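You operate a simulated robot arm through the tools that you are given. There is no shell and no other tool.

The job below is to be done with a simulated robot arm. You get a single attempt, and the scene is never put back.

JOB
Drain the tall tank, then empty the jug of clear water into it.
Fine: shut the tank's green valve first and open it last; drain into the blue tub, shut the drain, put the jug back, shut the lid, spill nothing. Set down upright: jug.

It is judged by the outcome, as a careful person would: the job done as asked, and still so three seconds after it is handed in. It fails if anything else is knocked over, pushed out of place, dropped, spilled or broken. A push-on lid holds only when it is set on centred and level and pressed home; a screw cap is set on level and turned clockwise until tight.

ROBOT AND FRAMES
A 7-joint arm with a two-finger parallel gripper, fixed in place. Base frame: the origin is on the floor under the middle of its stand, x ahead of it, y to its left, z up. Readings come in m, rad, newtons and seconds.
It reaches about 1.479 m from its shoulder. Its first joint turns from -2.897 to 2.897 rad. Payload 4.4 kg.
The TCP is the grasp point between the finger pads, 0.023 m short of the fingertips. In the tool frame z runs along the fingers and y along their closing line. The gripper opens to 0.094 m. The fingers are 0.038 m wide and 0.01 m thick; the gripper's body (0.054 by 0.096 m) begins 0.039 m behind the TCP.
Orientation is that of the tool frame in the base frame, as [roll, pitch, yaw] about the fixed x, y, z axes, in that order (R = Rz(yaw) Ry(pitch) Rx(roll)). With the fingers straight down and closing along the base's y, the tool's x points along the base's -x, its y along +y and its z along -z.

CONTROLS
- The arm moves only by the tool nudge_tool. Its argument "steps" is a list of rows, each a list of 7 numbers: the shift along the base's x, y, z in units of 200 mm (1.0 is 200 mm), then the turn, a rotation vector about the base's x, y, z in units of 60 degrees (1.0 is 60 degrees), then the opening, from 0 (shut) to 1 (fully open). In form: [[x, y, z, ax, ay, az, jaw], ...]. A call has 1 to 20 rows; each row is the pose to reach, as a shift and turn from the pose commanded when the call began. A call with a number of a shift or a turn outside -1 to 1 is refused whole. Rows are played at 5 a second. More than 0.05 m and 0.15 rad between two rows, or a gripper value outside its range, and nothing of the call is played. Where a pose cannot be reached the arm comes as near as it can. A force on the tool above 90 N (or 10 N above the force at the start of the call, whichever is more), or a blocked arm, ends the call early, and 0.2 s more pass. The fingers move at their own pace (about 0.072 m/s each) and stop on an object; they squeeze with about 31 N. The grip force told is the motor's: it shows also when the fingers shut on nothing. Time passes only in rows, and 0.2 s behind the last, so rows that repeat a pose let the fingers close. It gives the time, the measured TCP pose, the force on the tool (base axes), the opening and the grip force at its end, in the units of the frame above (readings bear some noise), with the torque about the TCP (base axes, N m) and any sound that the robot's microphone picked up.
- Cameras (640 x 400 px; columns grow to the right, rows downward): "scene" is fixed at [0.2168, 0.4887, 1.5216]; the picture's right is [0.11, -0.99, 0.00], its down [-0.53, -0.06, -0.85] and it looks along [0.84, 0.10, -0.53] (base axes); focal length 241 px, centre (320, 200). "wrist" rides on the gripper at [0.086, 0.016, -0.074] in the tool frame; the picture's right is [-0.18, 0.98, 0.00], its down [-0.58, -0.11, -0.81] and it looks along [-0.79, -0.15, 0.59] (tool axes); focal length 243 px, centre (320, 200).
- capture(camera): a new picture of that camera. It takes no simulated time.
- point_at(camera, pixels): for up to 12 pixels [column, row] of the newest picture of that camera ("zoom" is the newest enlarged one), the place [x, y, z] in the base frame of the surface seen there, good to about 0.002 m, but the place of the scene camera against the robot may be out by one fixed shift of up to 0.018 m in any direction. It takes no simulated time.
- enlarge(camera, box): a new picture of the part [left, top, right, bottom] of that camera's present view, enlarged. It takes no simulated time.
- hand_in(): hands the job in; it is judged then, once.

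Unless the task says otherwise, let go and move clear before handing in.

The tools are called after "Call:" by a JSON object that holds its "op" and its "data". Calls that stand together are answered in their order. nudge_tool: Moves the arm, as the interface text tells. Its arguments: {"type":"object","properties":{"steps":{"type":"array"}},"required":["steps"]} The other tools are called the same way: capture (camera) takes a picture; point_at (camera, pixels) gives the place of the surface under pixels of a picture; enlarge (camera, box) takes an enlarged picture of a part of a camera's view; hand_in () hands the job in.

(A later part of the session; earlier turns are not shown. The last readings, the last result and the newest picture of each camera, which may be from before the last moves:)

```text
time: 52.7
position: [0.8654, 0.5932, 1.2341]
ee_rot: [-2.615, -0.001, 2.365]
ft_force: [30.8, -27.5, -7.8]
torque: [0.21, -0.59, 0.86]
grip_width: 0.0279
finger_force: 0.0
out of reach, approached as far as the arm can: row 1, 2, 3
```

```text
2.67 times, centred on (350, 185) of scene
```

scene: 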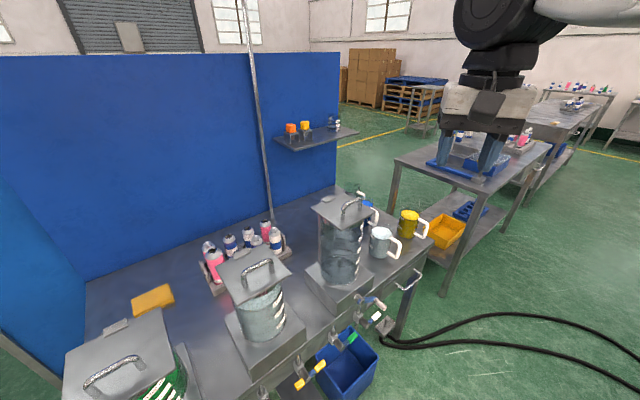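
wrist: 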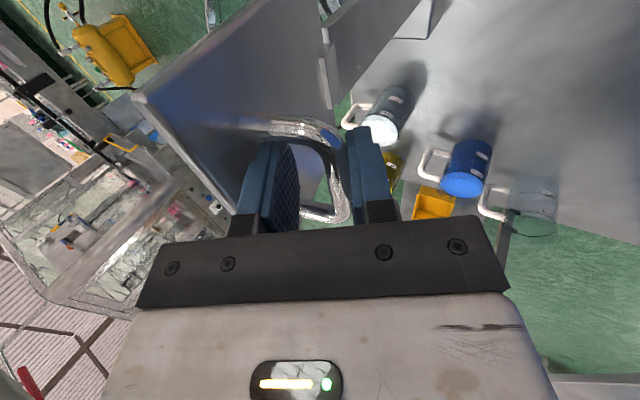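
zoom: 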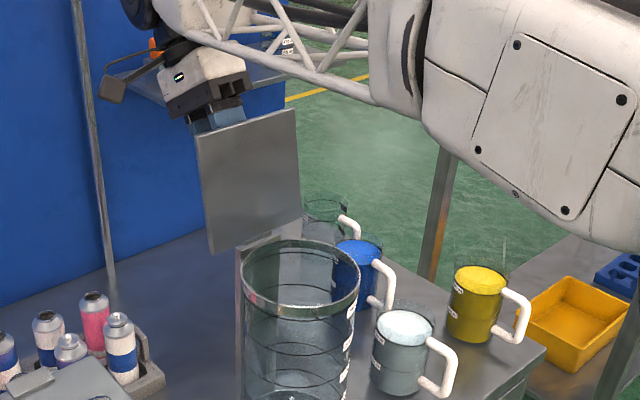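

The wrist shows the finger dragging against the handle: that retreat direction is at the arm's reach limit. I'll bring the commanded pose back within reach, reducing the lean while keeping centred on the bar.

Call:
{"op": "nudge_tool", "data": {"steps": [[-0.0876, -0.0891, -0.135, 0.0594, -0.0584, 0, 0.3], [-0.1777, -0.1807, -0.27, 0.1188, -0.1168, 0, 0.3]]}}

Call:
{"op": "capture", "data": {"camera": "wrist"}}

Call:
{"op": "enlarge", "data": {"camera": "scene", "box": [270, 110, 430, 260]}}

```text
time: 53.0
position: [0.8576, 0.585, 1.2322]
ee_rot: [-2.66, 0.0, 2.366]
ft_force: [10.8, -8.9, 6.1]
torque: [0.03, 0.13, 0.23]
grip_width: 0.0291
finger_force: 0.9
stopped in row 1: the force on the tool passed its limit at 134 N (the readings are from after the stop); the commanded pose is now the measured one
```

```text
taken
```

wrist: 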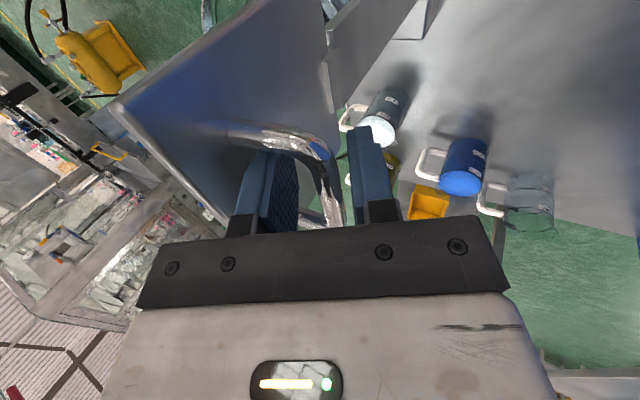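

```text
2.67 times, centred on (350, 185) of scene
```

zoom: 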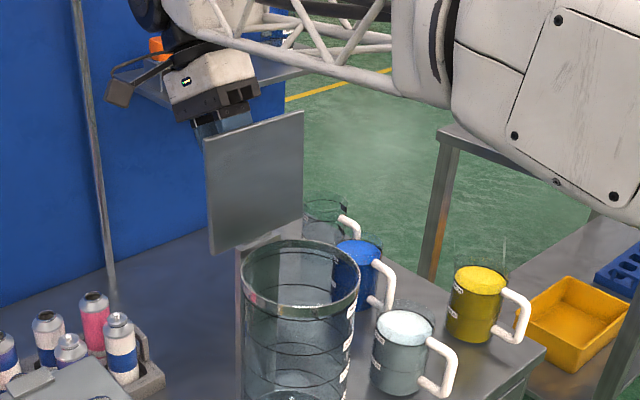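

The call stopped on a force spike; the commanded pose is now the actual one (lean 27.6°). I'll measure where the bar and lid are relative to the fingers before moving.

Call:
{"op": "point_at", "data": {"camera": "wrist", "pixels": [[240, 133], [290, 135], [315, 148], [325, 165], [333, 195], [338, 215], [115, 105], [225, 215], [170, 150], [200, 90], [325, 70]]}}

Call:
{"op": "enlarge", "data": {"camera": "wrist", "box": [200, 110, 400, 240]}}

```text
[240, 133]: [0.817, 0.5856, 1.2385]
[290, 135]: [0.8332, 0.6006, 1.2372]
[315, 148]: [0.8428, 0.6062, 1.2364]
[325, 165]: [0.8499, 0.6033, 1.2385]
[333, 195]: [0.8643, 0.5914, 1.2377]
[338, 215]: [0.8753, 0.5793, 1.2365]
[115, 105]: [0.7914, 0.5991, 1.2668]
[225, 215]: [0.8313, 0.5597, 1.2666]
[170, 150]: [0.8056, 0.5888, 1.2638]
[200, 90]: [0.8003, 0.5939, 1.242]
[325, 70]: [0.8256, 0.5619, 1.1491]
```

```text
3.08 times, centred on (300, 175) of wrist
```

zoom: 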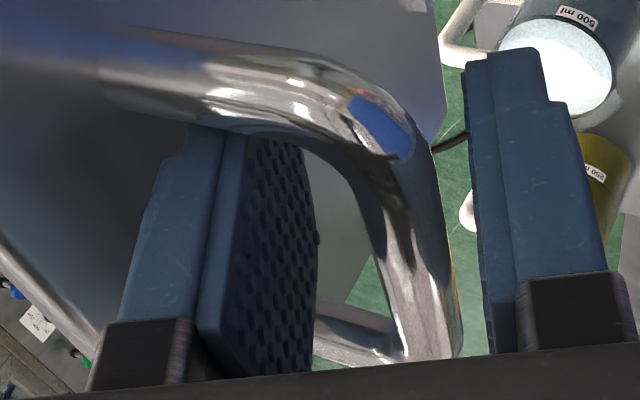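

The lid stands at ~96° and the bar is between the fingers at n≈1.027, z≈1.232. I'll straighten the tool while rising, keeping the bar centred, so both fingers slide off the bar upward.

Call:
{"op": "nudge_tool", "data": {"steps": [[0.0472, 0.0266, 0.019, 0.0547, -0.0537, 0, 0.3], [0.0573, 0.0369, 0.069, 0.1141, -0.1122, 0, 0.3], [0.0622, 0.0419, 0.139, 0.1854, -0.1823, 0, 0.3]]}}

Call:
{"op": "capture", "data": {"camera": "wrist"}}

Call:
{"op": "enlarge", "data": {"camera": "scene", "box": [270, 110, 430, 260]}}

```text
time: 53.8
position: [0.8709, 0.5949, 1.2571]
ee_rot: [-2.928, 0.001, 2.366]
ft_force: [0.8, 1.4, -1.0]
torque: [-0.02, 0.04, -0.04]
grip_width: 0.0283
finger_force: 0.1
```

```text
taken
```

wrist: 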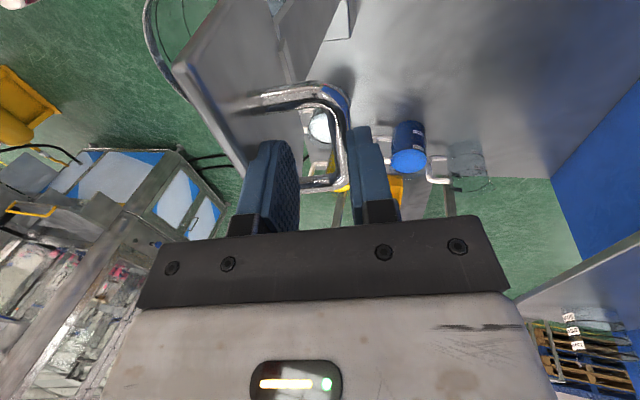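

```text
2.67 times, centred on (350, 185) of scene
```

zoom: 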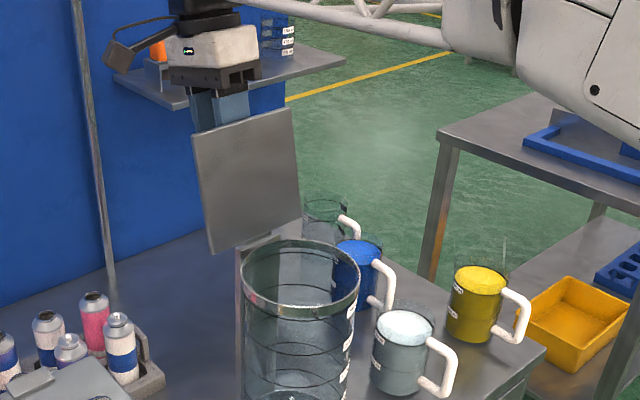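

Forces are nil and the fingers are nearly clear. I'll go straight up.

Call:
{"op": "nudge_tool", "data": {"steps": [[0, 0, 0.075, 0, 0, 0, 0.3], [0, 0, 0.175, 0.035, -0.035, 0, 0.3], [0, 0, 0.35, 0.0713, -0.0701, 0, 0.3], [-0.05, -0.05, 0.5, 0.145, -0.1425, 0, 0.3]]}}

Call:
{"op": "capture", "data": {"camera": "wrist"}}

Call:
{"op": "enlarge", "data": {"camera": "scene", "box": [270, 110, 430, 260]}}

```text
time: 54.8
position: [0.8606, 0.5848, 1.3564]
ee_rot: [-3.141, 0.002, 2.363]
ft_force: [0.0, -0.1, -1.6]
torque: [-0.03, 0.05, -0.01]
grip_width: 0.0281
finger_force: 0.1
```

```text
taken
```

wrist: 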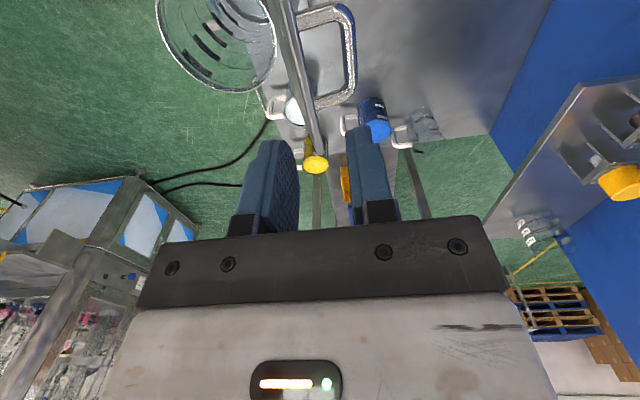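

```text
2.67 times, centred on (350, 185) of scene
```

zoom: 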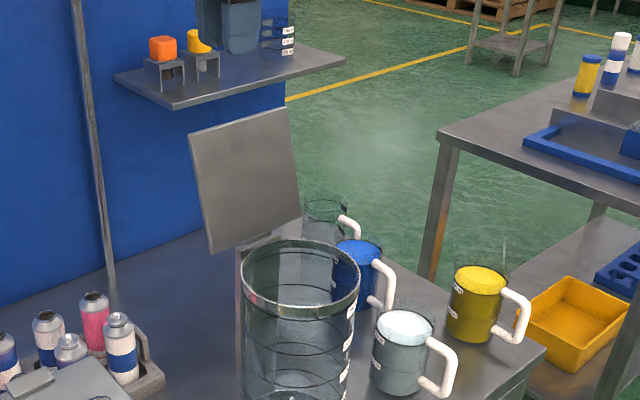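

The lid stays leaning back on its own, and the tank mouth is open. I'll measure the mouth rim and the jug from this viewpoint.

Call:
{"op": "enlarge", "data": {"camera": "wrist", "box": [140, 0, 460, 180]}}

Call:
{"op": "point_at", "data": {"camera": "wrist", "pixels": [[161, 30], [180, 67], [222, 91], [255, 85], [272, 65], [276, 40], [305, 30], [296, 108], [282, 100], [270, 105], [322, 150], [300, 90]]}}

```text
2.00 times, centred on (300, 90) of wrist
```

zoom: 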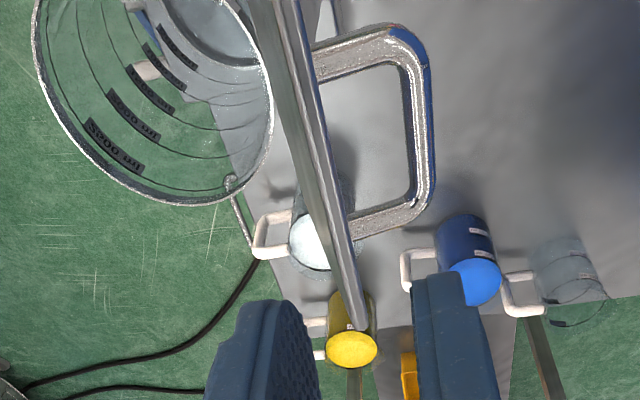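

```text
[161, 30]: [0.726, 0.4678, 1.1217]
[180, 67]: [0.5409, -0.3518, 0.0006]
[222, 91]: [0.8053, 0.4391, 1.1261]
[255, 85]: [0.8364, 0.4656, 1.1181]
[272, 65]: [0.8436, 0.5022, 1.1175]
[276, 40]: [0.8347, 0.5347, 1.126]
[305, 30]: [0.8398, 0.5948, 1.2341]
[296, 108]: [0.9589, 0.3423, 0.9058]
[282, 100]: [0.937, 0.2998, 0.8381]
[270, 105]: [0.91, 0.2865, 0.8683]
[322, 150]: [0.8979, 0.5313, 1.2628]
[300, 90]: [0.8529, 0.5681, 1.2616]
```

The mouth is centred at about [0.781,0.499], rim z≈1.126, radius ≈0.062. I'll move the arm toward the robot and sideways to get an unobstructed look at the clear-water jug.

Call:
{"op": "nudge_tool", "data": {"steps": [[-0.083, -0.199, 0, 0, 0, 0, 0.3], [-0.166, -0.397, 0, 0, 0, 0, 0.3], [-0.25, -0.596, 0, 0, 0, 0, 0.3], [-0.333, -0.795, -0.1, 0, 0, 0, 0.3], [-0.416, -0.9935, -0.2, 0, 0, 0, 0.3]]}}

Call:
{"op": "capture", "data": {"camera": "wrist"}}

Call:
{"op": "enlarge", "data": {"camera": "wrist", "box": [300, 0, 460, 120]}}

```text
time: 56.0
position: [0.7773, 0.3849, 1.3175]
ee_rot: [-3.14, 0.001, 2.364]
ft_force: [-0.8, -1.3, 0.3]
torque: [0.02, 0.02, -0.02]
grip_width: 0.0281
finger_force: 0.0
```

```text
taken
```

wrist: 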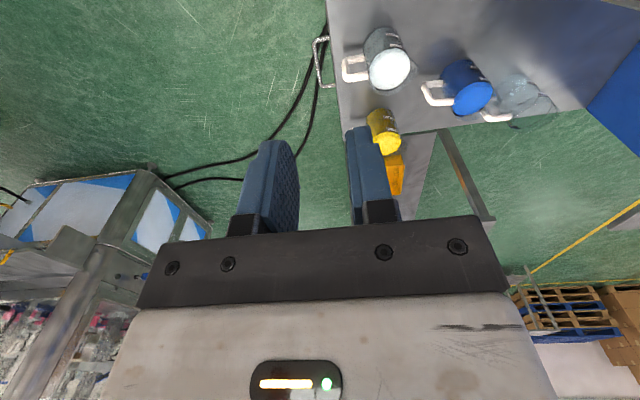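

```text
3.33 times, centred on (380, 60) of wrist
```

zoom: 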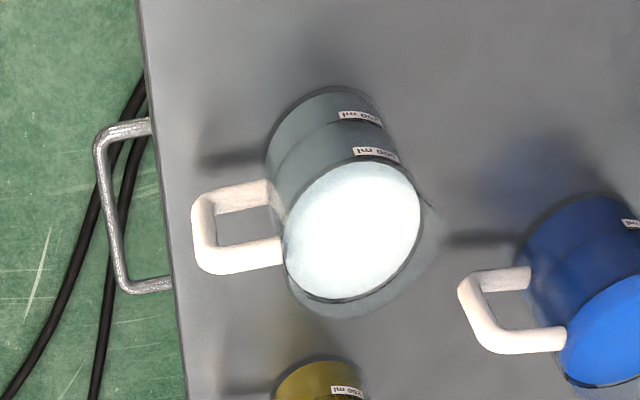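

The clear-water jug's handle points straight toward the bench front (−n), at zoom px [203,230]. I'll measure the handle and body.

Call:
{"op": "point_at", "data": {"camera": "zoom", "pixels": [[203, 262], [203, 230], [203, 200], [240, 260], [275, 255], [240, 193], [265, 190], [350, 235], [300, 290], [415, 240], [355, 155], [290, 210]]}}

Call:
{"op": "point_at", "data": {"camera": "wrist", "pixels": [[386, 66], [378, 97], [411, 72], [372, 55], [385, 30], [365, 45]]}}

```text
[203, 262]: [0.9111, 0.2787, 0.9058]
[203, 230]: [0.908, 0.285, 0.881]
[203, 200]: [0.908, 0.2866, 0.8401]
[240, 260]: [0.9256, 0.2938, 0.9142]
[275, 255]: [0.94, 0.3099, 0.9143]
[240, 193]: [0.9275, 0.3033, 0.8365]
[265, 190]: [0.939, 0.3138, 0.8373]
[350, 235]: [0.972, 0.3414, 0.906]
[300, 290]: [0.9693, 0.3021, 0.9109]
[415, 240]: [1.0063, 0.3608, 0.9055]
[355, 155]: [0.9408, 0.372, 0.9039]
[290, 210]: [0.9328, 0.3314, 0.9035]
```

```text
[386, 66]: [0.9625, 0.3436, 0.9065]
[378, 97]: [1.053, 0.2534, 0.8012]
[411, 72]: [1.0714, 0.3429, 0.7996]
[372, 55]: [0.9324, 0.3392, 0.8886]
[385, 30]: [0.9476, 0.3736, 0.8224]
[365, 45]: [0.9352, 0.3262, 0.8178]
```

The handle points along −n: its vertical bar is at n≈0.846, u≈0.452, z 0.84–0.91; jug axis at n≈0.925, water at z≈0.906. I'll grip that bar from above with fingers closing along the bench, so first I'll turn the tool +90° and move in front of the jug.

Call:
{"op": "nudge_tool", "data": {"steps": [[0.017, -0.104, -0.105, 0, 0, 0.125, 0.5], [0.034, -0.207, -0.21, 0, 0, 0.25, 0.5], [0.05, -0.311, -0.314, 0, 0, 0.375, 0.5], [0.067, -0.415, -0.42, 0, 0, 0.5, 0.5], [0.084, -0.518, -0.523, 0, 0, 0.625, 0.5], [0.1, -0.622, -0.628, 0, 0, 0.75, 0.5], [0.118, -0.726, -0.733, 0, 0, 0.875, 0.5], [0.1345, -0.8295, -0.8375, 0, 0, 1.0, 0.5]]}}

Call:
{"op": "nudge_tool", "data": {"steps": [[0, 0, 0, 0, 0, 0.125, 0.5], [0, 0, 0, 0, 0, 0.25, 0.5], [0, 0, 0, 0, 0, 0.375, 0.5], [0, 0, 0, 0, 0, 0.5, 0.5]]}}

Call:
{"op": "capture", "data": {"camera": "wrist"}}

Call:
{"op": "capture", "data": {"camera": "scene"}}

```text
time: 57.8
position: [0.8029, 0.2207, 1.1515]
ee_rot: [3.14, 0.003, -2.869]
ft_force: [0.2, -0.1, -0.5]
torque: [0.01, -0.01, -0.01]
grip_width: 0.047
finger_force: 0.0
```

```text
time: 58.8
position: [0.8042, 0.2193, 1.1512]
ee_rot: [3.141, 0.002, -2.346]
ft_force: [0.9, 0.0, 0.8]
torque: [0.02, -0.01, 0.01]
grip_width: 0.0468
finger_force: 0.1
```

```text
taken
```

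wrist: 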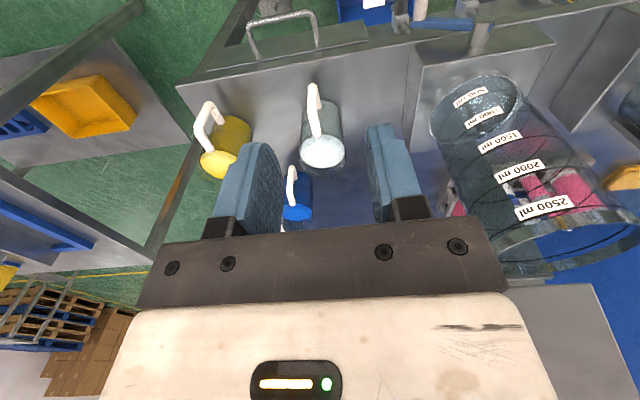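

```text
taken
```

scene: 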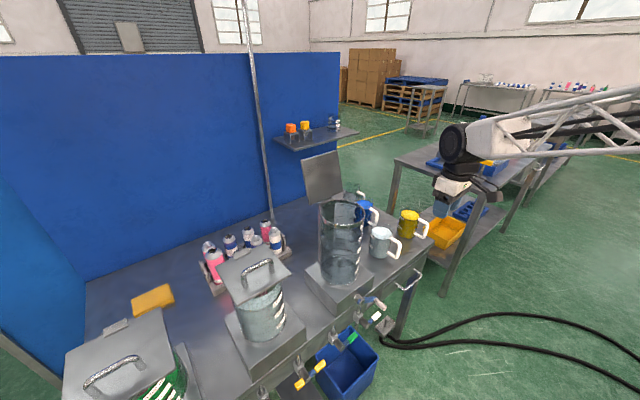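

Good view: the jug's handle is straight ahead at px [313,110]. I'll zoom and take accurate points on it and its rim.

Call:
{"op": "enlarge", "data": {"camera": "wrist", "box": [270, 70, 370, 180]}}

Call:
{"op": "point_at", "data": {"camera": "wrist", "pixels": [[311, 88], [313, 100], [314, 112], [316, 124], [318, 134], [307, 110], [319, 110], [322, 152], [303, 150], [342, 150], [321, 168], [330, 120]]}}

```text
3.64 times, centred on (320, 125) of wrist
```

zoom: 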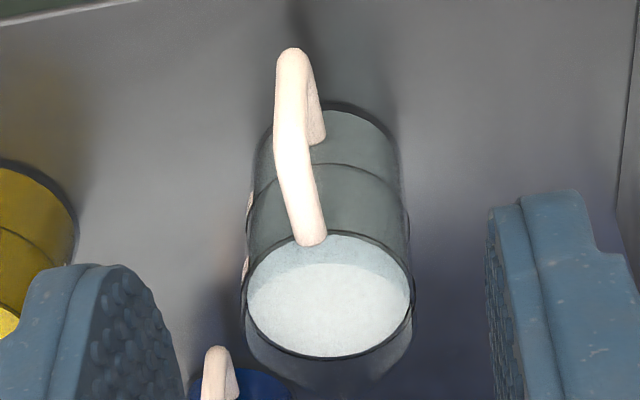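

```text
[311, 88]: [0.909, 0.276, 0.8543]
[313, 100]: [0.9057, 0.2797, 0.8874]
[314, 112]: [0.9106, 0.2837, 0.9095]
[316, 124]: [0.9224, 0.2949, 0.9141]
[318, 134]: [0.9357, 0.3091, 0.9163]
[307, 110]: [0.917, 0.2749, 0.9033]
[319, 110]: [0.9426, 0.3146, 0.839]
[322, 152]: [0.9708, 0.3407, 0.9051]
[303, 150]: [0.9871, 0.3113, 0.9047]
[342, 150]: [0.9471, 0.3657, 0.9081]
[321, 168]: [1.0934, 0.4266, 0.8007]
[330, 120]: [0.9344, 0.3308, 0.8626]
```

Handle bar centre: n≈0.842, u≈0.452, top bar at z≈0.915. I'll move above it (z≈1.0) and check alignment.

Call:
{"op": "nudge_tool", "data": {"steps": [[0.11, 0.066, -0.151, 0, 0, 0, 0.5], [0.221, 0.133, -0.302, 0, 0, 0, 0.5], [0.332, 0.199, -0.453, 0, 0, 0, 0.5], [0.442, 0.266, -0.604, 0, 0, 0, 0.5], [0.553, 0.332, -0.755, 0, 0, 0, 0.5]]}}

Call:
{"op": "capture", "data": {"camera": "wrist"}}

Call:
{"op": "enlarge", "data": {"camera": "scene", "box": [320, 170, 460, 290]}}

```text
time: 60.0
position: [0.9136, 0.2872, 1.0003]
ee_rot: [3.141, 0.003, -2.348]
ft_force: [0.5, 0.5, 0.3]
torque: [0.01, 0.02, -0.01]
grip_width: 0.0467
finger_force: 0.0
```

```text
taken
```

wrist: 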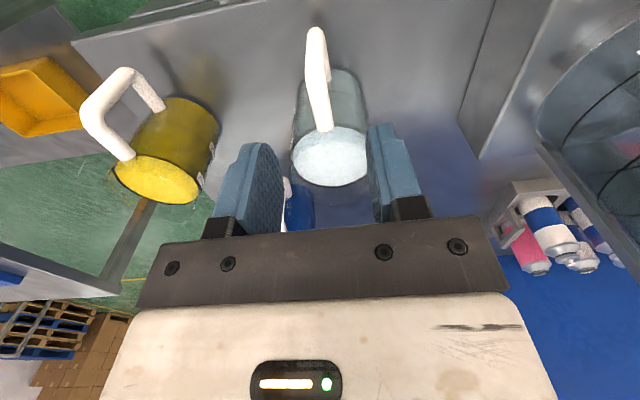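

```text
3.33 times, centred on (390, 230) of scene
```

zoom: 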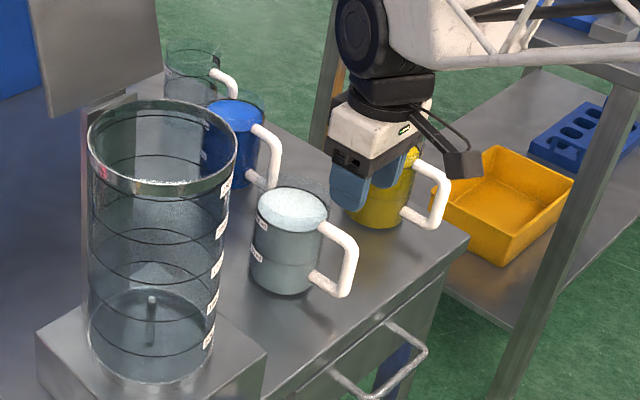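

The handle (px [317,80]) lines up with the finger gap. I'll check its points once more from here before descending.

Call:
{"op": "point_at", "data": {"camera": "wrist", "pixels": [[315, 35], [314, 60], [316, 85], [320, 110], [323, 125], [309, 60], [324, 75], [330, 158], [296, 155], [365, 155], [330, 185], [345, 75]]}}

```text
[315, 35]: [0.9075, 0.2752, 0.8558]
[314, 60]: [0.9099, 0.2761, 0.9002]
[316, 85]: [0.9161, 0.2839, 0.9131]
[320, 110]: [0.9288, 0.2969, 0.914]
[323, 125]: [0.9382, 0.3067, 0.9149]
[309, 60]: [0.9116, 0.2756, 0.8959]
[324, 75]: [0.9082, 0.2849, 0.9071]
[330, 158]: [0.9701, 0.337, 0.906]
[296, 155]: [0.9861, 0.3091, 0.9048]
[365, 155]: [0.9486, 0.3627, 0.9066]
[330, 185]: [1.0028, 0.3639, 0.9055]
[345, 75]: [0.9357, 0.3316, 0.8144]
```

The handle is at u≈0.454; I'll shift 4 mm and descend to z≈0.877 with fingers open on both sides of the bar.

Call:
{"op": "nudge_tool", "data": {"steps": [[0.0143, -0.014, -0.1, 0, 0, 0, 0.5], [0.0143, -0.014, -0.23, 0, 0, 0, 0.5], [0.0143, -0.014, -0.36, 0, 0, 0, 0.5], [0.0143, -0.014, -0.49, 0, 0, 0, 0.5], [0.0143, -0.014, -0.615, 0, 0, 0, 0.5]]}}

Call:
{"op": "capture", "data": {"camera": "wrist"}}

Call:
{"op": "enlarge", "data": {"camera": "scene", "box": [320, 170, 460, 290]}}

```text
time: 61.2
position: [0.918, 0.2837, 0.8785]
ee_rot: [-3.141, 0.004, -2.348]
ft_force: [-5.2, -3.3, 14.1]
torque: [0.62, -0.62, 0.07]
grip_width: 0.0469
finger_force: 0.1
```

```text
taken
```

wrist: 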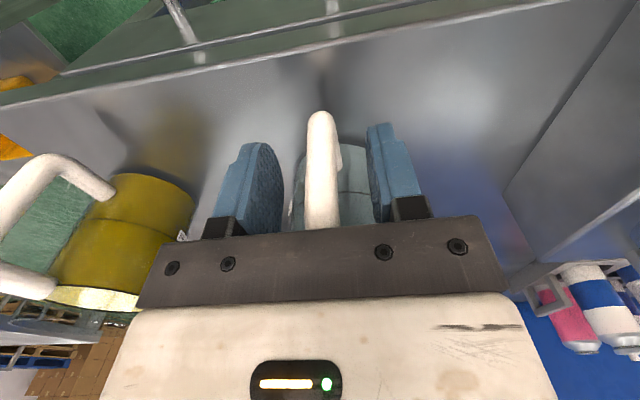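

```text
3.33 times, centred on (390, 230) of scene
```

zoom: 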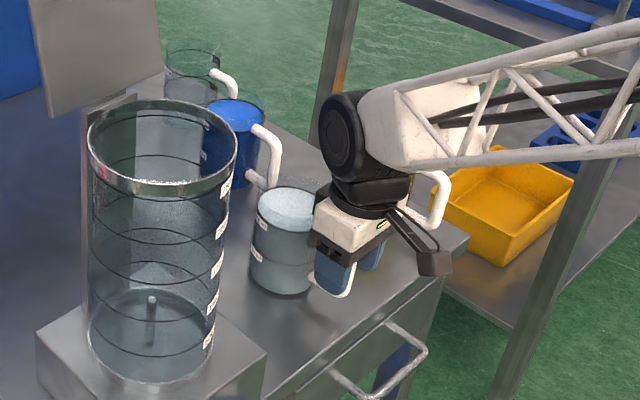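

A 14 N upward push with torque shows the small block on the hand just touching the jug's rim. I'll raise 6 mm, then close on the handle.

Call:
{"op": "nudge_tool", "data": {"steps": [[0, 0, 0.03, 0, 0, 0, 0.5], [0, 0, 0.03, 0, 0, 0, 0.5]]}}

Call:
{"op": "enlarge", "data": {"camera": "scene", "box": [360, 210, 420, 260]}}

Call:
{"op": "enlarge", "data": {"camera": "wrist", "box": [240, 90, 400, 240]}}

```text
time: 61.8
position: [0.9162, 0.2836, 0.8818]
ee_rot: [3.14, 0.001, -2.348]
ft_force: [0.1, -0.5, 0.8]
torque: [0.0, 0.0, -0.01]
grip_width: 0.0471
finger_force: 0.1
```

```text
8.00 times, centred on (390, 235) of scene
```

zoom: 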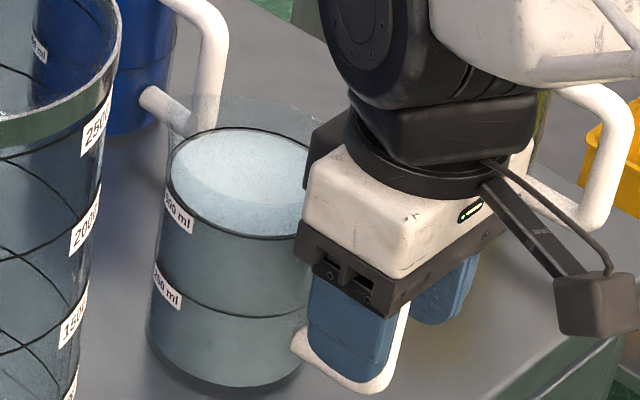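

```text
2.67 times, centred on (320, 165) of wrist
```

zoom: 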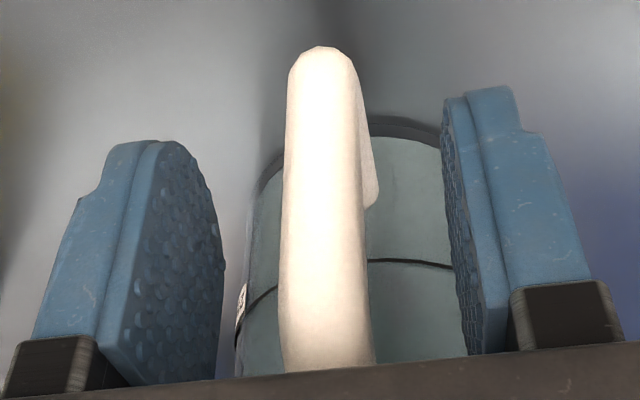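

Contact-free now; the handle is centred between the pads. Closing on it.

Call:
{"op": "nudge_tool", "data": {"steps": [[0, 0, 0, 0, 0, 0, 0], [0, 0, 0, 0, 0, 0, 0], [0, 0, 0, 0, 0, 0, 0], [0, 0, 0, 0, 0, 0, 0]]}}

Call:
{"op": "enlarge", "data": {"camera": "wrist", "box": [240, 90, 400, 240]}}

Call:
{"op": "enlarge", "data": {"camera": "scene", "box": [360, 210, 420, 260]}}

```text
time: 62.8
position: [0.9173, 0.2837, 0.8828]
ee_rot: [3.14, 0.004, -2.348]
ft_force: [-0.9, 1.6, -0.2]
torque: [0.0, -0.06, 0.09]
grip_width: 0.015
finger_force: 30.8
```

```text
2.67 times, centred on (320, 165) of wrist
```

zoom: 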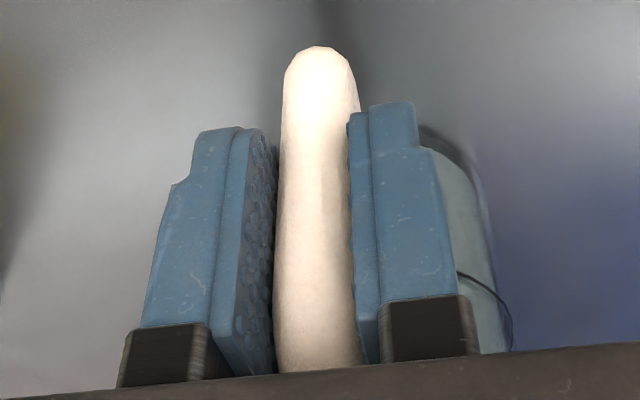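

```text
8.00 times, centred on (390, 235) of scene
```

zoom: 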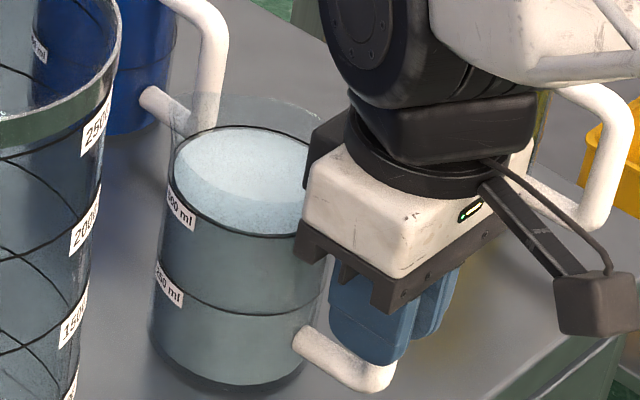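

The handle is held (0.015 m, 31 N). I'll lift 1.5 cm slowly as a test and check weight and tilt.

Call:
{"op": "nudge_tool", "data": {"steps": [[0, 0, 0.02, 0, 0, 0, 0], [0, 0, 0.04, 0, 0, 0, 0], [0, 0, 0.06, 0, 0, 0, 0], [0, 0, 0.075, 0, 0, 0, 0], [0, 0, 0.075, 0, 0, 0, 0]]}}

Call:
{"op": "enlarge", "data": {"camera": "wrist", "box": [240, 90, 400, 240]}}

Call:
{"op": "enlarge", "data": {"camera": "scene", "box": [360, 210, 420, 260]}}

```text
time: 64.0
position: [0.9171, 0.2835, 0.8976]
ee_rot: [3.14, 0.002, -2.348]
ft_force: [-0.3, 0.3, -4.9]
torque: [-0.27, 0.29, -0.01]
grip_width: 0.0146
finger_force: 30.9
```

```text
2.67 times, centred on (320, 165) of wrist
```

zoom: 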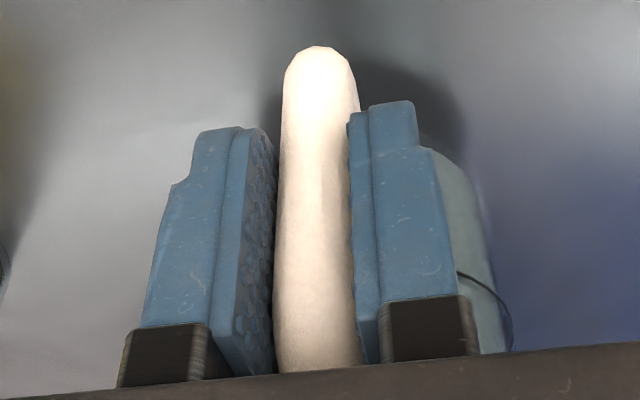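

```text
8.00 times, centred on (390, 235) of scene
```

zoom: 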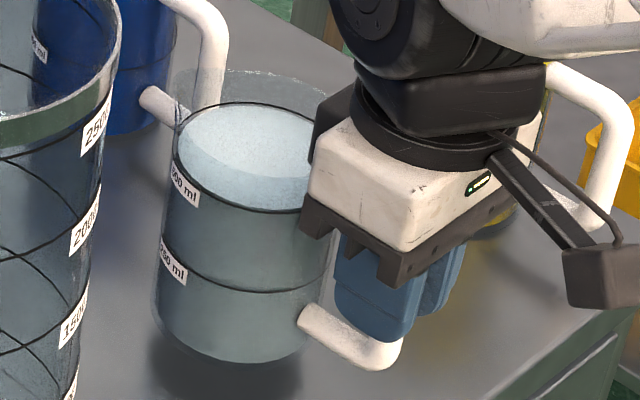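

The jug hangs level (4.9 N, torque 0.4 N·m, no slip). Before pouring I want to be sure the wrist can make the needed roll, so I'll set it back down exactly where it was and rehearse the roll with an empty hand.

Call:
{"op": "nudge_tool", "data": {"steps": [[0, 0, -0.02, 0, 0, 0, 0], [0, 0, -0.04, 0, 0, 0, 0], [0, 0, -0.06, 0, 0, 0, 0], [0, 0, -0.074, 0, 0, 0, 0], [0, 0, -0.076, 0, 0, 0, 0]]}}

```text
time: 65.2
position: [0.9161, 0.2824, 0.8821]
ee_rot: [3.141, 0.003, -2.347]
ft_force: [0.4, 0.1, -1.9]
torque: [-0.2, 0.15, 0.02]
grip_width: 0.0148
finger_force: 31.4
```

It is almost fully set down (still ~2 N carried). I'll lower another 1 mm, release and rise clear.

Call:
{"op": "nudge_tool", "data": {"steps": [[0, 0, -0.005, 0, 0, 0, 0], [0, 0, -0.005, 0, 0, 0, 0.5], [0, 0, -0.005, 0, 0, 0, 0.5], [0, 0, 0.01, 0, 0, 0, 0.5]]}}

Call:
{"op": "capture", "data": {"camera": "wrist"}}

```text
time: 66.2
position: [0.9179, 0.2836, 0.8854]
ee_rot: [3.14, 0.003, -2.347]
ft_force: [-0.1, 0.6, 0.2]
torque: [-0.01, -0.05, 0.02]
grip_width: 0.0471
finger_force: 0.1
```

```text
taken
```

wrist: 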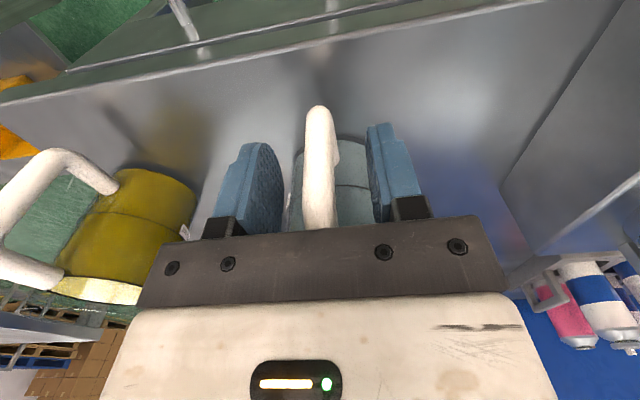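

Released cleanly; the jug is back in place. I'll rise straight up and check heights of the neighbouring (water) tank for the rehearsal.

Call:
{"op": "nudge_tool", "data": {"steps": [[0, 0, 0.2, 0, 0, 0, 0.5], [0, 0, 0.4, 0, 0, 0, 0.5], [0, 0, 0.6, 0, 0, 0, 0.5], [0, 0, 0.8, 0, 0, 0, 0.5], [0, 0, 1.0, 0, 0, 0, 0.5]]}}

Call:
{"op": "nudge_tool", "data": {"steps": [[0, 0, 0.2, 0, 0, 0, 0.5], [0, 0, 0.4, 0, 0, 0, 0.5], [0, 0, 0.6, 0, 0, 0, 0.5], [0, 0, 0.8, 0, 0, 0, 0.5], [0, 0, 1.0, 0, 0, 0, 0.5]]}}

Call:
{"op": "capture", "data": {"camera": "scene"}}

Call:
{"op": "point_at", "data": {"camera": "scene", "pixels": [[222, 267], [247, 302], [290, 270], [258, 255], [257, 268], [272, 262], [325, 175], [310, 190], [340, 205]]}}

```text
time: 67.4
position: [0.9179, 0.2832, 1.0843]
ee_rot: [3.14, 0.001, -2.347]
ft_force: [-0.5, 0.3, -0.9]
torque: [0.0, 0.0, 0.01]
grip_width: 0.0469
finger_force: 0.1
```

```text
time: 68.6
position: [0.9171, 0.2837, 1.284]
ee_rot: [3.14, -0.001, -2.348]
ft_force: [-0.4, 0.9, -0.5]
torque: [-0.01, 0.04, -0.01]
grip_width: 0.0471
finger_force: 0.1
```

```text
taken
```

scene: 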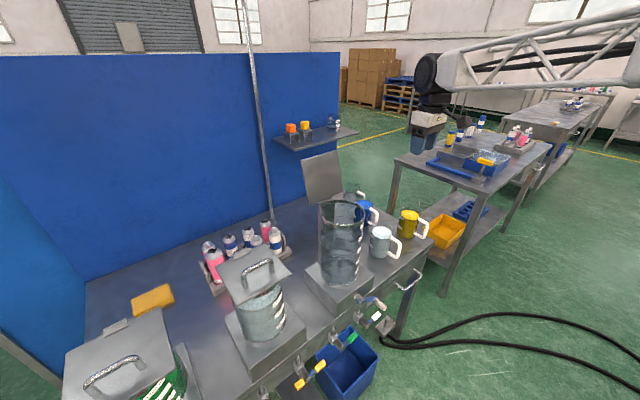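

```text
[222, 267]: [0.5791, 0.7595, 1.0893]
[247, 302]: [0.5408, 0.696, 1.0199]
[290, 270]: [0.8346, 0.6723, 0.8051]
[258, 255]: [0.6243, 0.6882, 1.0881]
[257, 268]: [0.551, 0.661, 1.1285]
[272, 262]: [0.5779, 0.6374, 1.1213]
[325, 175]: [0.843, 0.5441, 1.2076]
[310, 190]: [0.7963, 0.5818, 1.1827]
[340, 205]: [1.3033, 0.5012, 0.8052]
```

The water tank's lid (z≈1.09) and handle (z≈1.13) are on the left, so it's safer to roll with the hand on the right side (+ rotation about n). I'll rehearse at the pouring spot with the empty hand.

Call:
{"op": "nudge_tool", "data": {"steps": [[-0.126, 0.11, 0, 0, 0, 0, 0.5], [-0.2525, 0.221, 0, 0, 0, 0, 0.5], [-0.379, 0.331, 0, 0, 0, 0, 0.5], [-0.505, 0.442, 0, 0, 0, 0, 0.5], [-0.6313, 0.5523, 0, 0, 0, 0, 0.5]]}}

Call:
{"op": "nudge_tool", "data": {"steps": [[-0.126, 0.11, -0.05, 0, 0, 0, 0.5], [-0.2525, 0.221, -0.1, 0, 0, 0, 0.5], [-0.379, 0.331, -0.15, 0, 0, 0, 0.5], [-0.505, 0.442, -0.2, 0, 0, 0, 0.5], [-0.6313, 0.5523, -0.25, 0, 0, 0, 0.5]]}}

Call:
{"op": "capture", "data": {"camera": "wrist"}}

Call:
{"op": "capture", "data": {"camera": "scene"}}

```text
time: 69.8
position: [0.7896, 0.3932, 1.2857]
ee_rot: [3.139, 0.003, -2.35]
ft_force: [0.5, 1.9, -0.1]
torque: [-0.01, 0.0, 0.0]
grip_width: 0.0472
finger_force: 0.0
```

```text
time: 71.0
position: [0.6652, 0.5034, 1.2353]
ee_rot: [3.14, 0.001, -2.347]
ft_force: [0.1, 0.0, -0.7]
torque: [-0.04, 0.01, 0.0]
grip_width: 0.0469
finger_force: 0.1
```

```text
taken
```

wrist: 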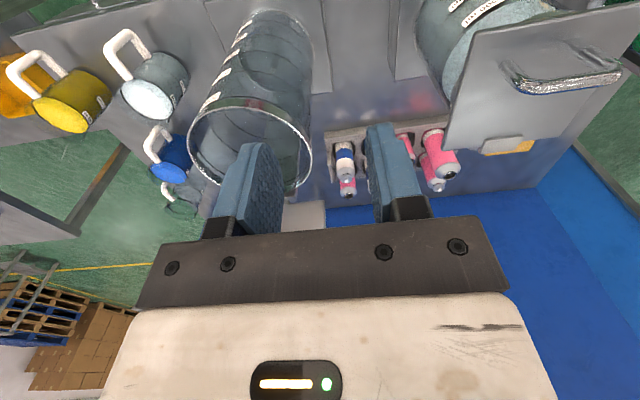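

```text
taken
```

scene: 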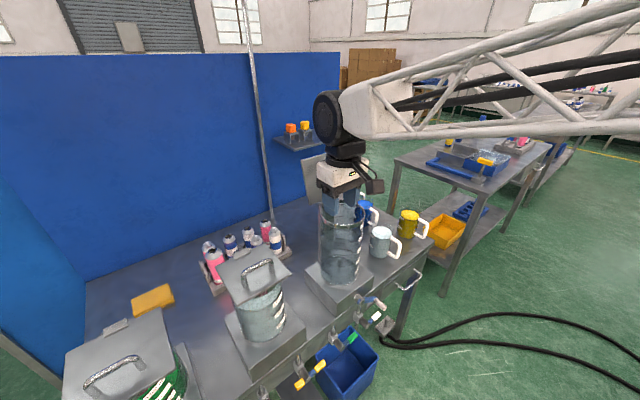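

I'll measure the rim again from here, and rehearse the first 60° of roll about n.

Call:
{"op": "point_at", "data": {"camera": "wrist", "pixels": [[191, 140], [200, 118], [222, 101], [250, 97], [280, 106], [300, 125], [310, 150], [307, 175], [205, 175]]}}

Call:
{"op": "nudge_tool", "data": {"steps": [[0, 0, 0, 0.0876, 0.0891, 0, 0.5], [0, 0, 0, 0.1753, 0.1783, 0, 0.5], [0, 0, 0, 0.2629, 0.2674, 0, 0.5], [0, 0, 0, 0.3505, 0.3565, 0, 0.5], [0, 0, 0, 0.4381, 0.4456, 0, 0.5], [0, 0, 0, 0.5258, 0.5348, 0, 0.5], [0, 0, 0, 0.6134, 0.6239, 0, 0.5], [0, 0, 0, 0.701, 0.713, 0, 0.5]]}}

Call:
{"op": "capture", "data": {"camera": "scene"}}

```text
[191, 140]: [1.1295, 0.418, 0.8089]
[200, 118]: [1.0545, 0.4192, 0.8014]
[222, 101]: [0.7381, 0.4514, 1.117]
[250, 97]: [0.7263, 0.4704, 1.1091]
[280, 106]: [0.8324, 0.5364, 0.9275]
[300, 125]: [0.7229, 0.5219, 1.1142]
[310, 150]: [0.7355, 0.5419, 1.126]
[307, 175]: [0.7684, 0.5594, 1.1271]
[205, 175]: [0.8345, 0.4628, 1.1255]
```

```text
time: 72.8
position: [0.6648, 0.5038, 1.2363]
ee_rot: [2.093, 0.001, -2.348]
ft_force: [0.2, -0.2, -0.1]
torque: [-0.01, 0.0, 0.0]
grip_width: 0.047
finger_force: 0.1
```

```text
taken
```

scene: 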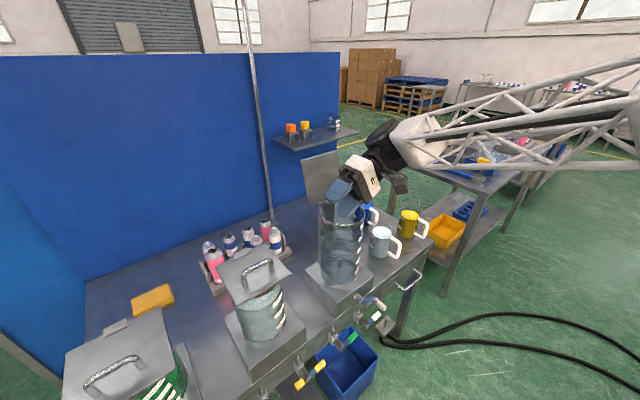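

60° of roll reached exactly with no trouble. Rehearse the remaining 45°.

Call:
{"op": "nudge_tool", "data": {"steps": [[0, 0, 0, 0.0876, 0.0891, 0, 0.5], [0, 0, 0, 0.1753, 0.1783, 0, 0.5], [0, 0, 0, 0.2629, 0.2674, 0, 0.5], [0, 0, 0, 0.3505, 0.3565, 0, 0.5], [0, 0, 0, 0.4381, 0.4456, 0, 0.5], [0, 0, 0, 0.5258, 0.5348, 0, 0.5]]}}

Call:
{"op": "capture", "data": {"camera": "scene"}}

Call:
{"op": "enlarge", "data": {"camera": "scene", "box": [280, 100, 440, 260]}}

```text
time: 74.2
position: [0.6652, 0.5039, 1.2351]
ee_rot: [1.307, 0.001, -2.35]
ft_force: [0.3, 0.3, 0.2]
torque: [0.0, -0.01, 0.0]
grip_width: 0.047
finger_force: 0.0
```

```text
taken
```

scene: 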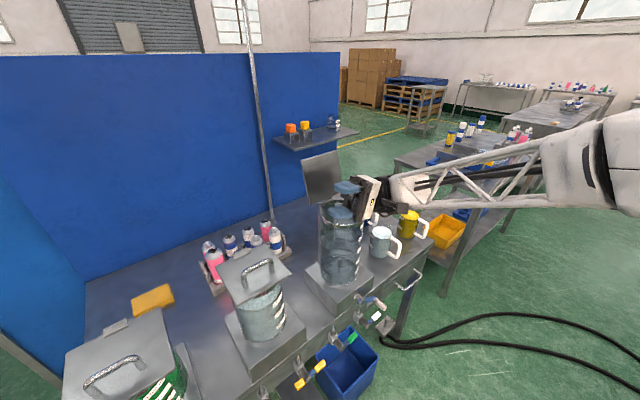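

```text
2.50 times, centred on (360, 180) of scene
```

zoom: 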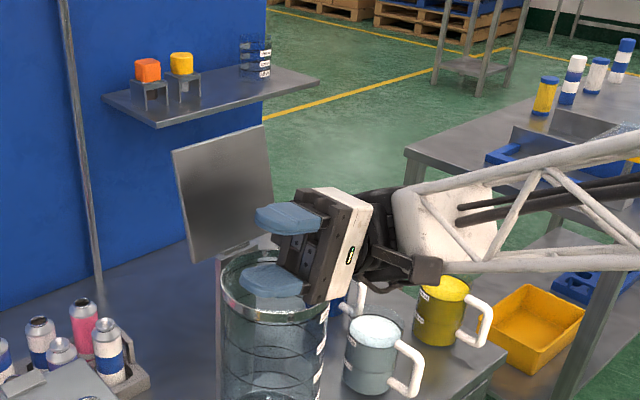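

The full 105° roll is reachable. I'll roll back, return over the jug, and grasp it again.

Call:
{"op": "nudge_tool", "data": {"steps": [[0, 0, 0, -0.0876, -0.0891, 0, 0.5], [0, 0, 0, -0.1753, -0.1783, 0, 0.5], [0, 0, 0, -0.2629, -0.2674, 0, 0.5], [0, 0, 0, -0.3505, -0.3565, 0, 0.5], [0, 0, 0, -0.4381, -0.4456, 0, 0.5], [0, 0, 0, -0.5258, -0.5348, 0, 0.5]]}}

Call:
{"op": "nudge_tool", "data": {"steps": [[0, 0, 0, -0.0876, -0.0891, 0, 0.5], [0, 0, 0, -0.1753, -0.1783, 0, 0.5], [0, 0, 0, -0.2629, -0.2674, 0, 0.5], [0, 0, 0, -0.3505, -0.3565, 0, 0.5], [0, 0, 0, -0.4381, -0.4456, 0, 0.5], [0, 0, 0, -0.5258, -0.5348, 0, 0.5], [0, 0, 0, -0.6134, -0.6239, 0, 0.5], [0, 0, 0, -0.701, -0.713, 0, 0.5]]}}

Call:
{"op": "nudge_tool", "data": {"steps": [[0.126, -0.11, 0.05, 0, 0, 0, 0.5], [0.2525, -0.221, 0.1, 0, 0, 0, 0.5], [0.379, -0.331, 0.15, 0, 0, 0, 0.5], [0.505, -0.442, 0.2, 0, 0, 0, 0.5], [0.6313, -0.5523, 0.25, 0, 0, 0, 0.5]]}}

Call:
{"op": "nudge_tool", "data": {"steps": [[0.126, -0.11, 0, 0, 0, 0, 0.5], [0.2525, -0.221, 0, 0, 0, 0, 0.5], [0.379, -0.331, 0, 0, 0, 0, 0.5], [0.505, -0.442, 0, 0, 0, 0, 0.5], [0.6313, -0.5523, 0, 0, 0, 0, 0.5]]}}

Call:
{"op": "nudge_tool", "data": {"steps": [[0, 0, -0.2, 0, 0, 0, 0.5], [0, 0, -0.4, 0, 0, 0, 0.5], [0, 0, -0.6, 0, 0, 0, 0.5], [0, 0, -0.8, 0, 0, 0, 0.5], [0, 0, -1.0, 0, 0, 0, 0.5]]}}

Call:
{"op": "capture", "data": {"camera": "wrist"}}

```text
time: 75.6
position: [0.6646, 0.5035, 1.233]
ee_rot: [2.094, 0.0, -2.351]
ft_force: [0.3, 0.0, -0.3]
torque: [0.02, 0.01, 0.01]
grip_width: 0.0473
finger_force: 0.0
```

```text
time: 77.4
position: [0.6646, 0.504, 1.2333]
ee_rot: [-3.139, 0.002, -2.347]
ft_force: [0.2, 0.1, 0.4]
torque: [0.01, -0.01, 0.04]
grip_width: 0.0471
finger_force: 0.0
```

```text
time: 78.6
position: [0.7914, 0.3939, 1.285]
ee_rot: [3.139, 0.001, -2.346]
ft_force: [1.2, -0.5, 0.2]
torque: [0.01, 0.01, 0.01]
grip_width: 0.0471
finger_force: 0.1
```

```text
time: 79.8
position: [0.9173, 0.2825, 1.2851]
ee_rot: [3.141, 0.002, -2.348]
ft_force: [-0.7, 0.7, 0.9]
torque: [0.02, 0.01, 0.0]
grip_width: 0.0468
finger_force: 0.1
```

```text
time: 81.0
position: [0.9164, 0.2836, 1.0861]
ee_rot: [3.141, 0.002, -2.35]
ft_force: [0.4, -0.2, 0.4]
torque: [0.01, -0.01, 0.03]
grip_width: 0.0468
finger_force: 0.1
```

```text
taken
```

wrist: 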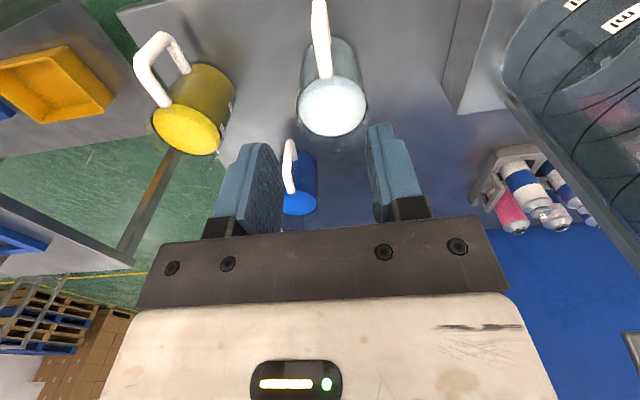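

The jug is as before. I'll verify the handle position, descend, and close again.

Call:
{"op": "point_at", "data": {"camera": "wrist", "pixels": [[320, 15], [321, 40], [324, 60], [327, 75], [333, 108]]}}

Call:
{"op": "nudge_tool", "data": {"steps": [[0, 0, -0.2, 0, 0, 0, 0.5], [0, 0, -0.4, 0, 0, 0, 0.5], [0, 0, -0.6, 0, 0, 0, 0.5], [0, 0, -0.8, 0, 0, 0, 0.5], [0, 0, -0.95, 0, 0, 0, 0.5], [0, 0, -1.0, 0, 0, 0, 0.5]]}}

Call:
{"op": "nudge_tool", "data": {"steps": [[0, 0, -0.005, 0, 0, 0, 0.5], [0, 0, -0.01, 0, 0, 0, 0], [0, 0, -0.01, 0, 0, 0, 0], [0, 0, -0.01, 0, 0, 0, 0], [0, 0, -0.01, 0, 0, 0, 0]]}}

Call:
{"op": "enlarge", "data": {"camera": "wrist", "box": [240, 90, 400, 240]}}

```text
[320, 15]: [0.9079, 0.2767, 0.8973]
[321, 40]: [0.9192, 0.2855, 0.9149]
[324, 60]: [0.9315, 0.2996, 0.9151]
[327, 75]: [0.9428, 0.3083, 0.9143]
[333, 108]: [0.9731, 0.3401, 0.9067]
```

```text
time: 82.4
position: [0.9156, 0.2835, 0.8839]
ee_rot: [3.14, 0.001, -2.347]
ft_force: [-0.8, -0.6, -0.1]
torque: [-0.01, 0.0, 0.01]
grip_width: 0.0467
finger_force: 0.1
```

```text
time: 83.6
position: [0.9173, 0.2836, 0.882]
ee_rot: [3.141, 0.002, -2.348]
ft_force: [-0.6, -1.8, 0.6]
torque: [0.05, -0.03, -0.13]
grip_width: 0.0151
finger_force: 30.4
```

```text
2.67 times, centred on (320, 165) of wrist
```

zoom: 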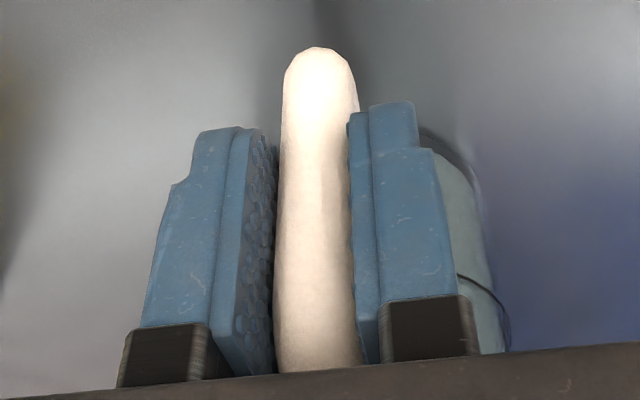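

Gripped again. Now I lift slowly and smoothly, keeping it level.

Call:
{"op": "nudge_tool", "data": {"steps": [[0, 0, 0.02, 0, 0, 0, 0], [0, 0, 0.06, 0, 0, 0, 0], [0, 0, 0.13, 0, 0, 0, 0], [0, 0, 0.22, 0, 0, 0, 0], [0, 0, 0.32, 0, 0, 0, 0], [0, 0, 0.42, 0, 0, 0, 0], [0, 0, 0.52, 0, 0, 0, 0], [0, 0, 0.62, 0, 0, 0, 0], [0, 0, 0.72, 0, 0, 0, 0], [0, 0, 0.81, 0, 0, 0, 0], [0, 0, 0.88, 0, 0, 0, 0], [0, 0, 0.93, 0, 0, 0, 0], [0, 0, 0.95, 0, 0, 0, 0]]}}

Call:
{"op": "enlarge", "data": {"camera": "scene", "box": [340, 150, 460, 270]}}

```text
time: 86.4
position: [0.9167, 0.2831, 1.0727]
ee_rot: [3.14, 0.0, -2.348]
ft_force: [0.6, 0.3, -5.4]
torque: [-0.26, 0.27, 0.0]
grip_width: 0.0148
finger_force: 31.2
```

```text
3.33 times, centred on (400, 210) of scene
```

zoom: 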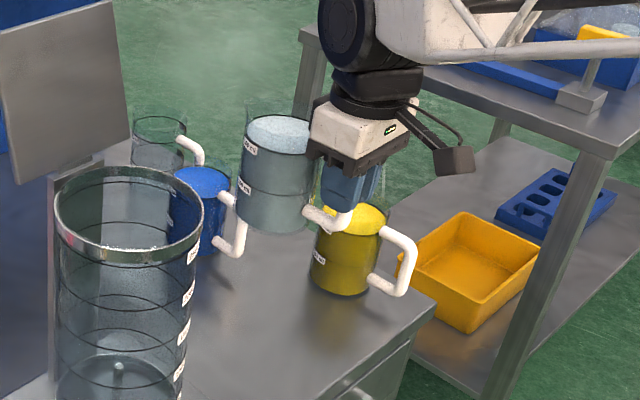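

The jug rises level with no slip. Continue up to z≈1.26.

Call:
{"op": "nudge_tool", "data": {"steps": [[0, 0, 0.02, 0, 0, 0, 0], [0, 0, 0.06, 0, 0, 0, 0], [0, 0, 0.13, 0, 0, 0, 0], [0, 0, 0.22, 0, 0, 0, 0], [0, 0, 0.32, 0, 0, 0, 0], [0, 0, 0.42, 0, 0, 0, 0], [0, 0, 0.52, 0, 0, 0, 0], [0, 0, 0.62, 0, 0, 0, 0], [0, 0, 0.72, 0, 0, 0, 0], [0, 0, 0.81, 0, 0, 0, 0], [0, 0, 0.88, 0, 0, 0, 0], [0, 0, 0.93, 0, 0, 0, 0], [0, 0, 0.95, 0, 0, 0, 0]]}}

Call:
{"op": "capture", "data": {"camera": "scene"}}

```text
time: 89.2
position: [0.9181, 0.283, 1.2639]
ee_rot: [3.141, 0.001, -2.347]
ft_force: [-0.2, 0.3, -5.9]
torque: [-0.27, 0.27, 0.01]
grip_width: 0.0146
finger_force: 30.7
```

```text
taken
```

scene: 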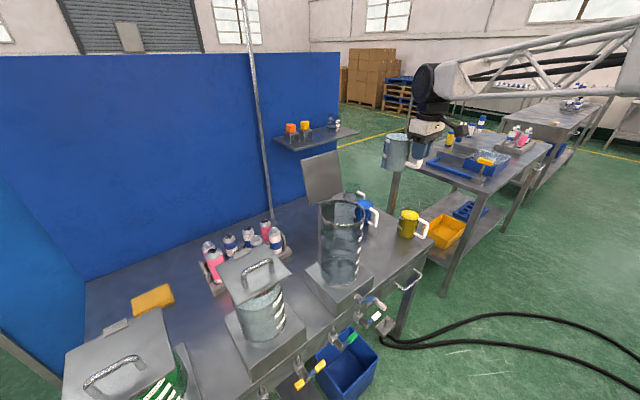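

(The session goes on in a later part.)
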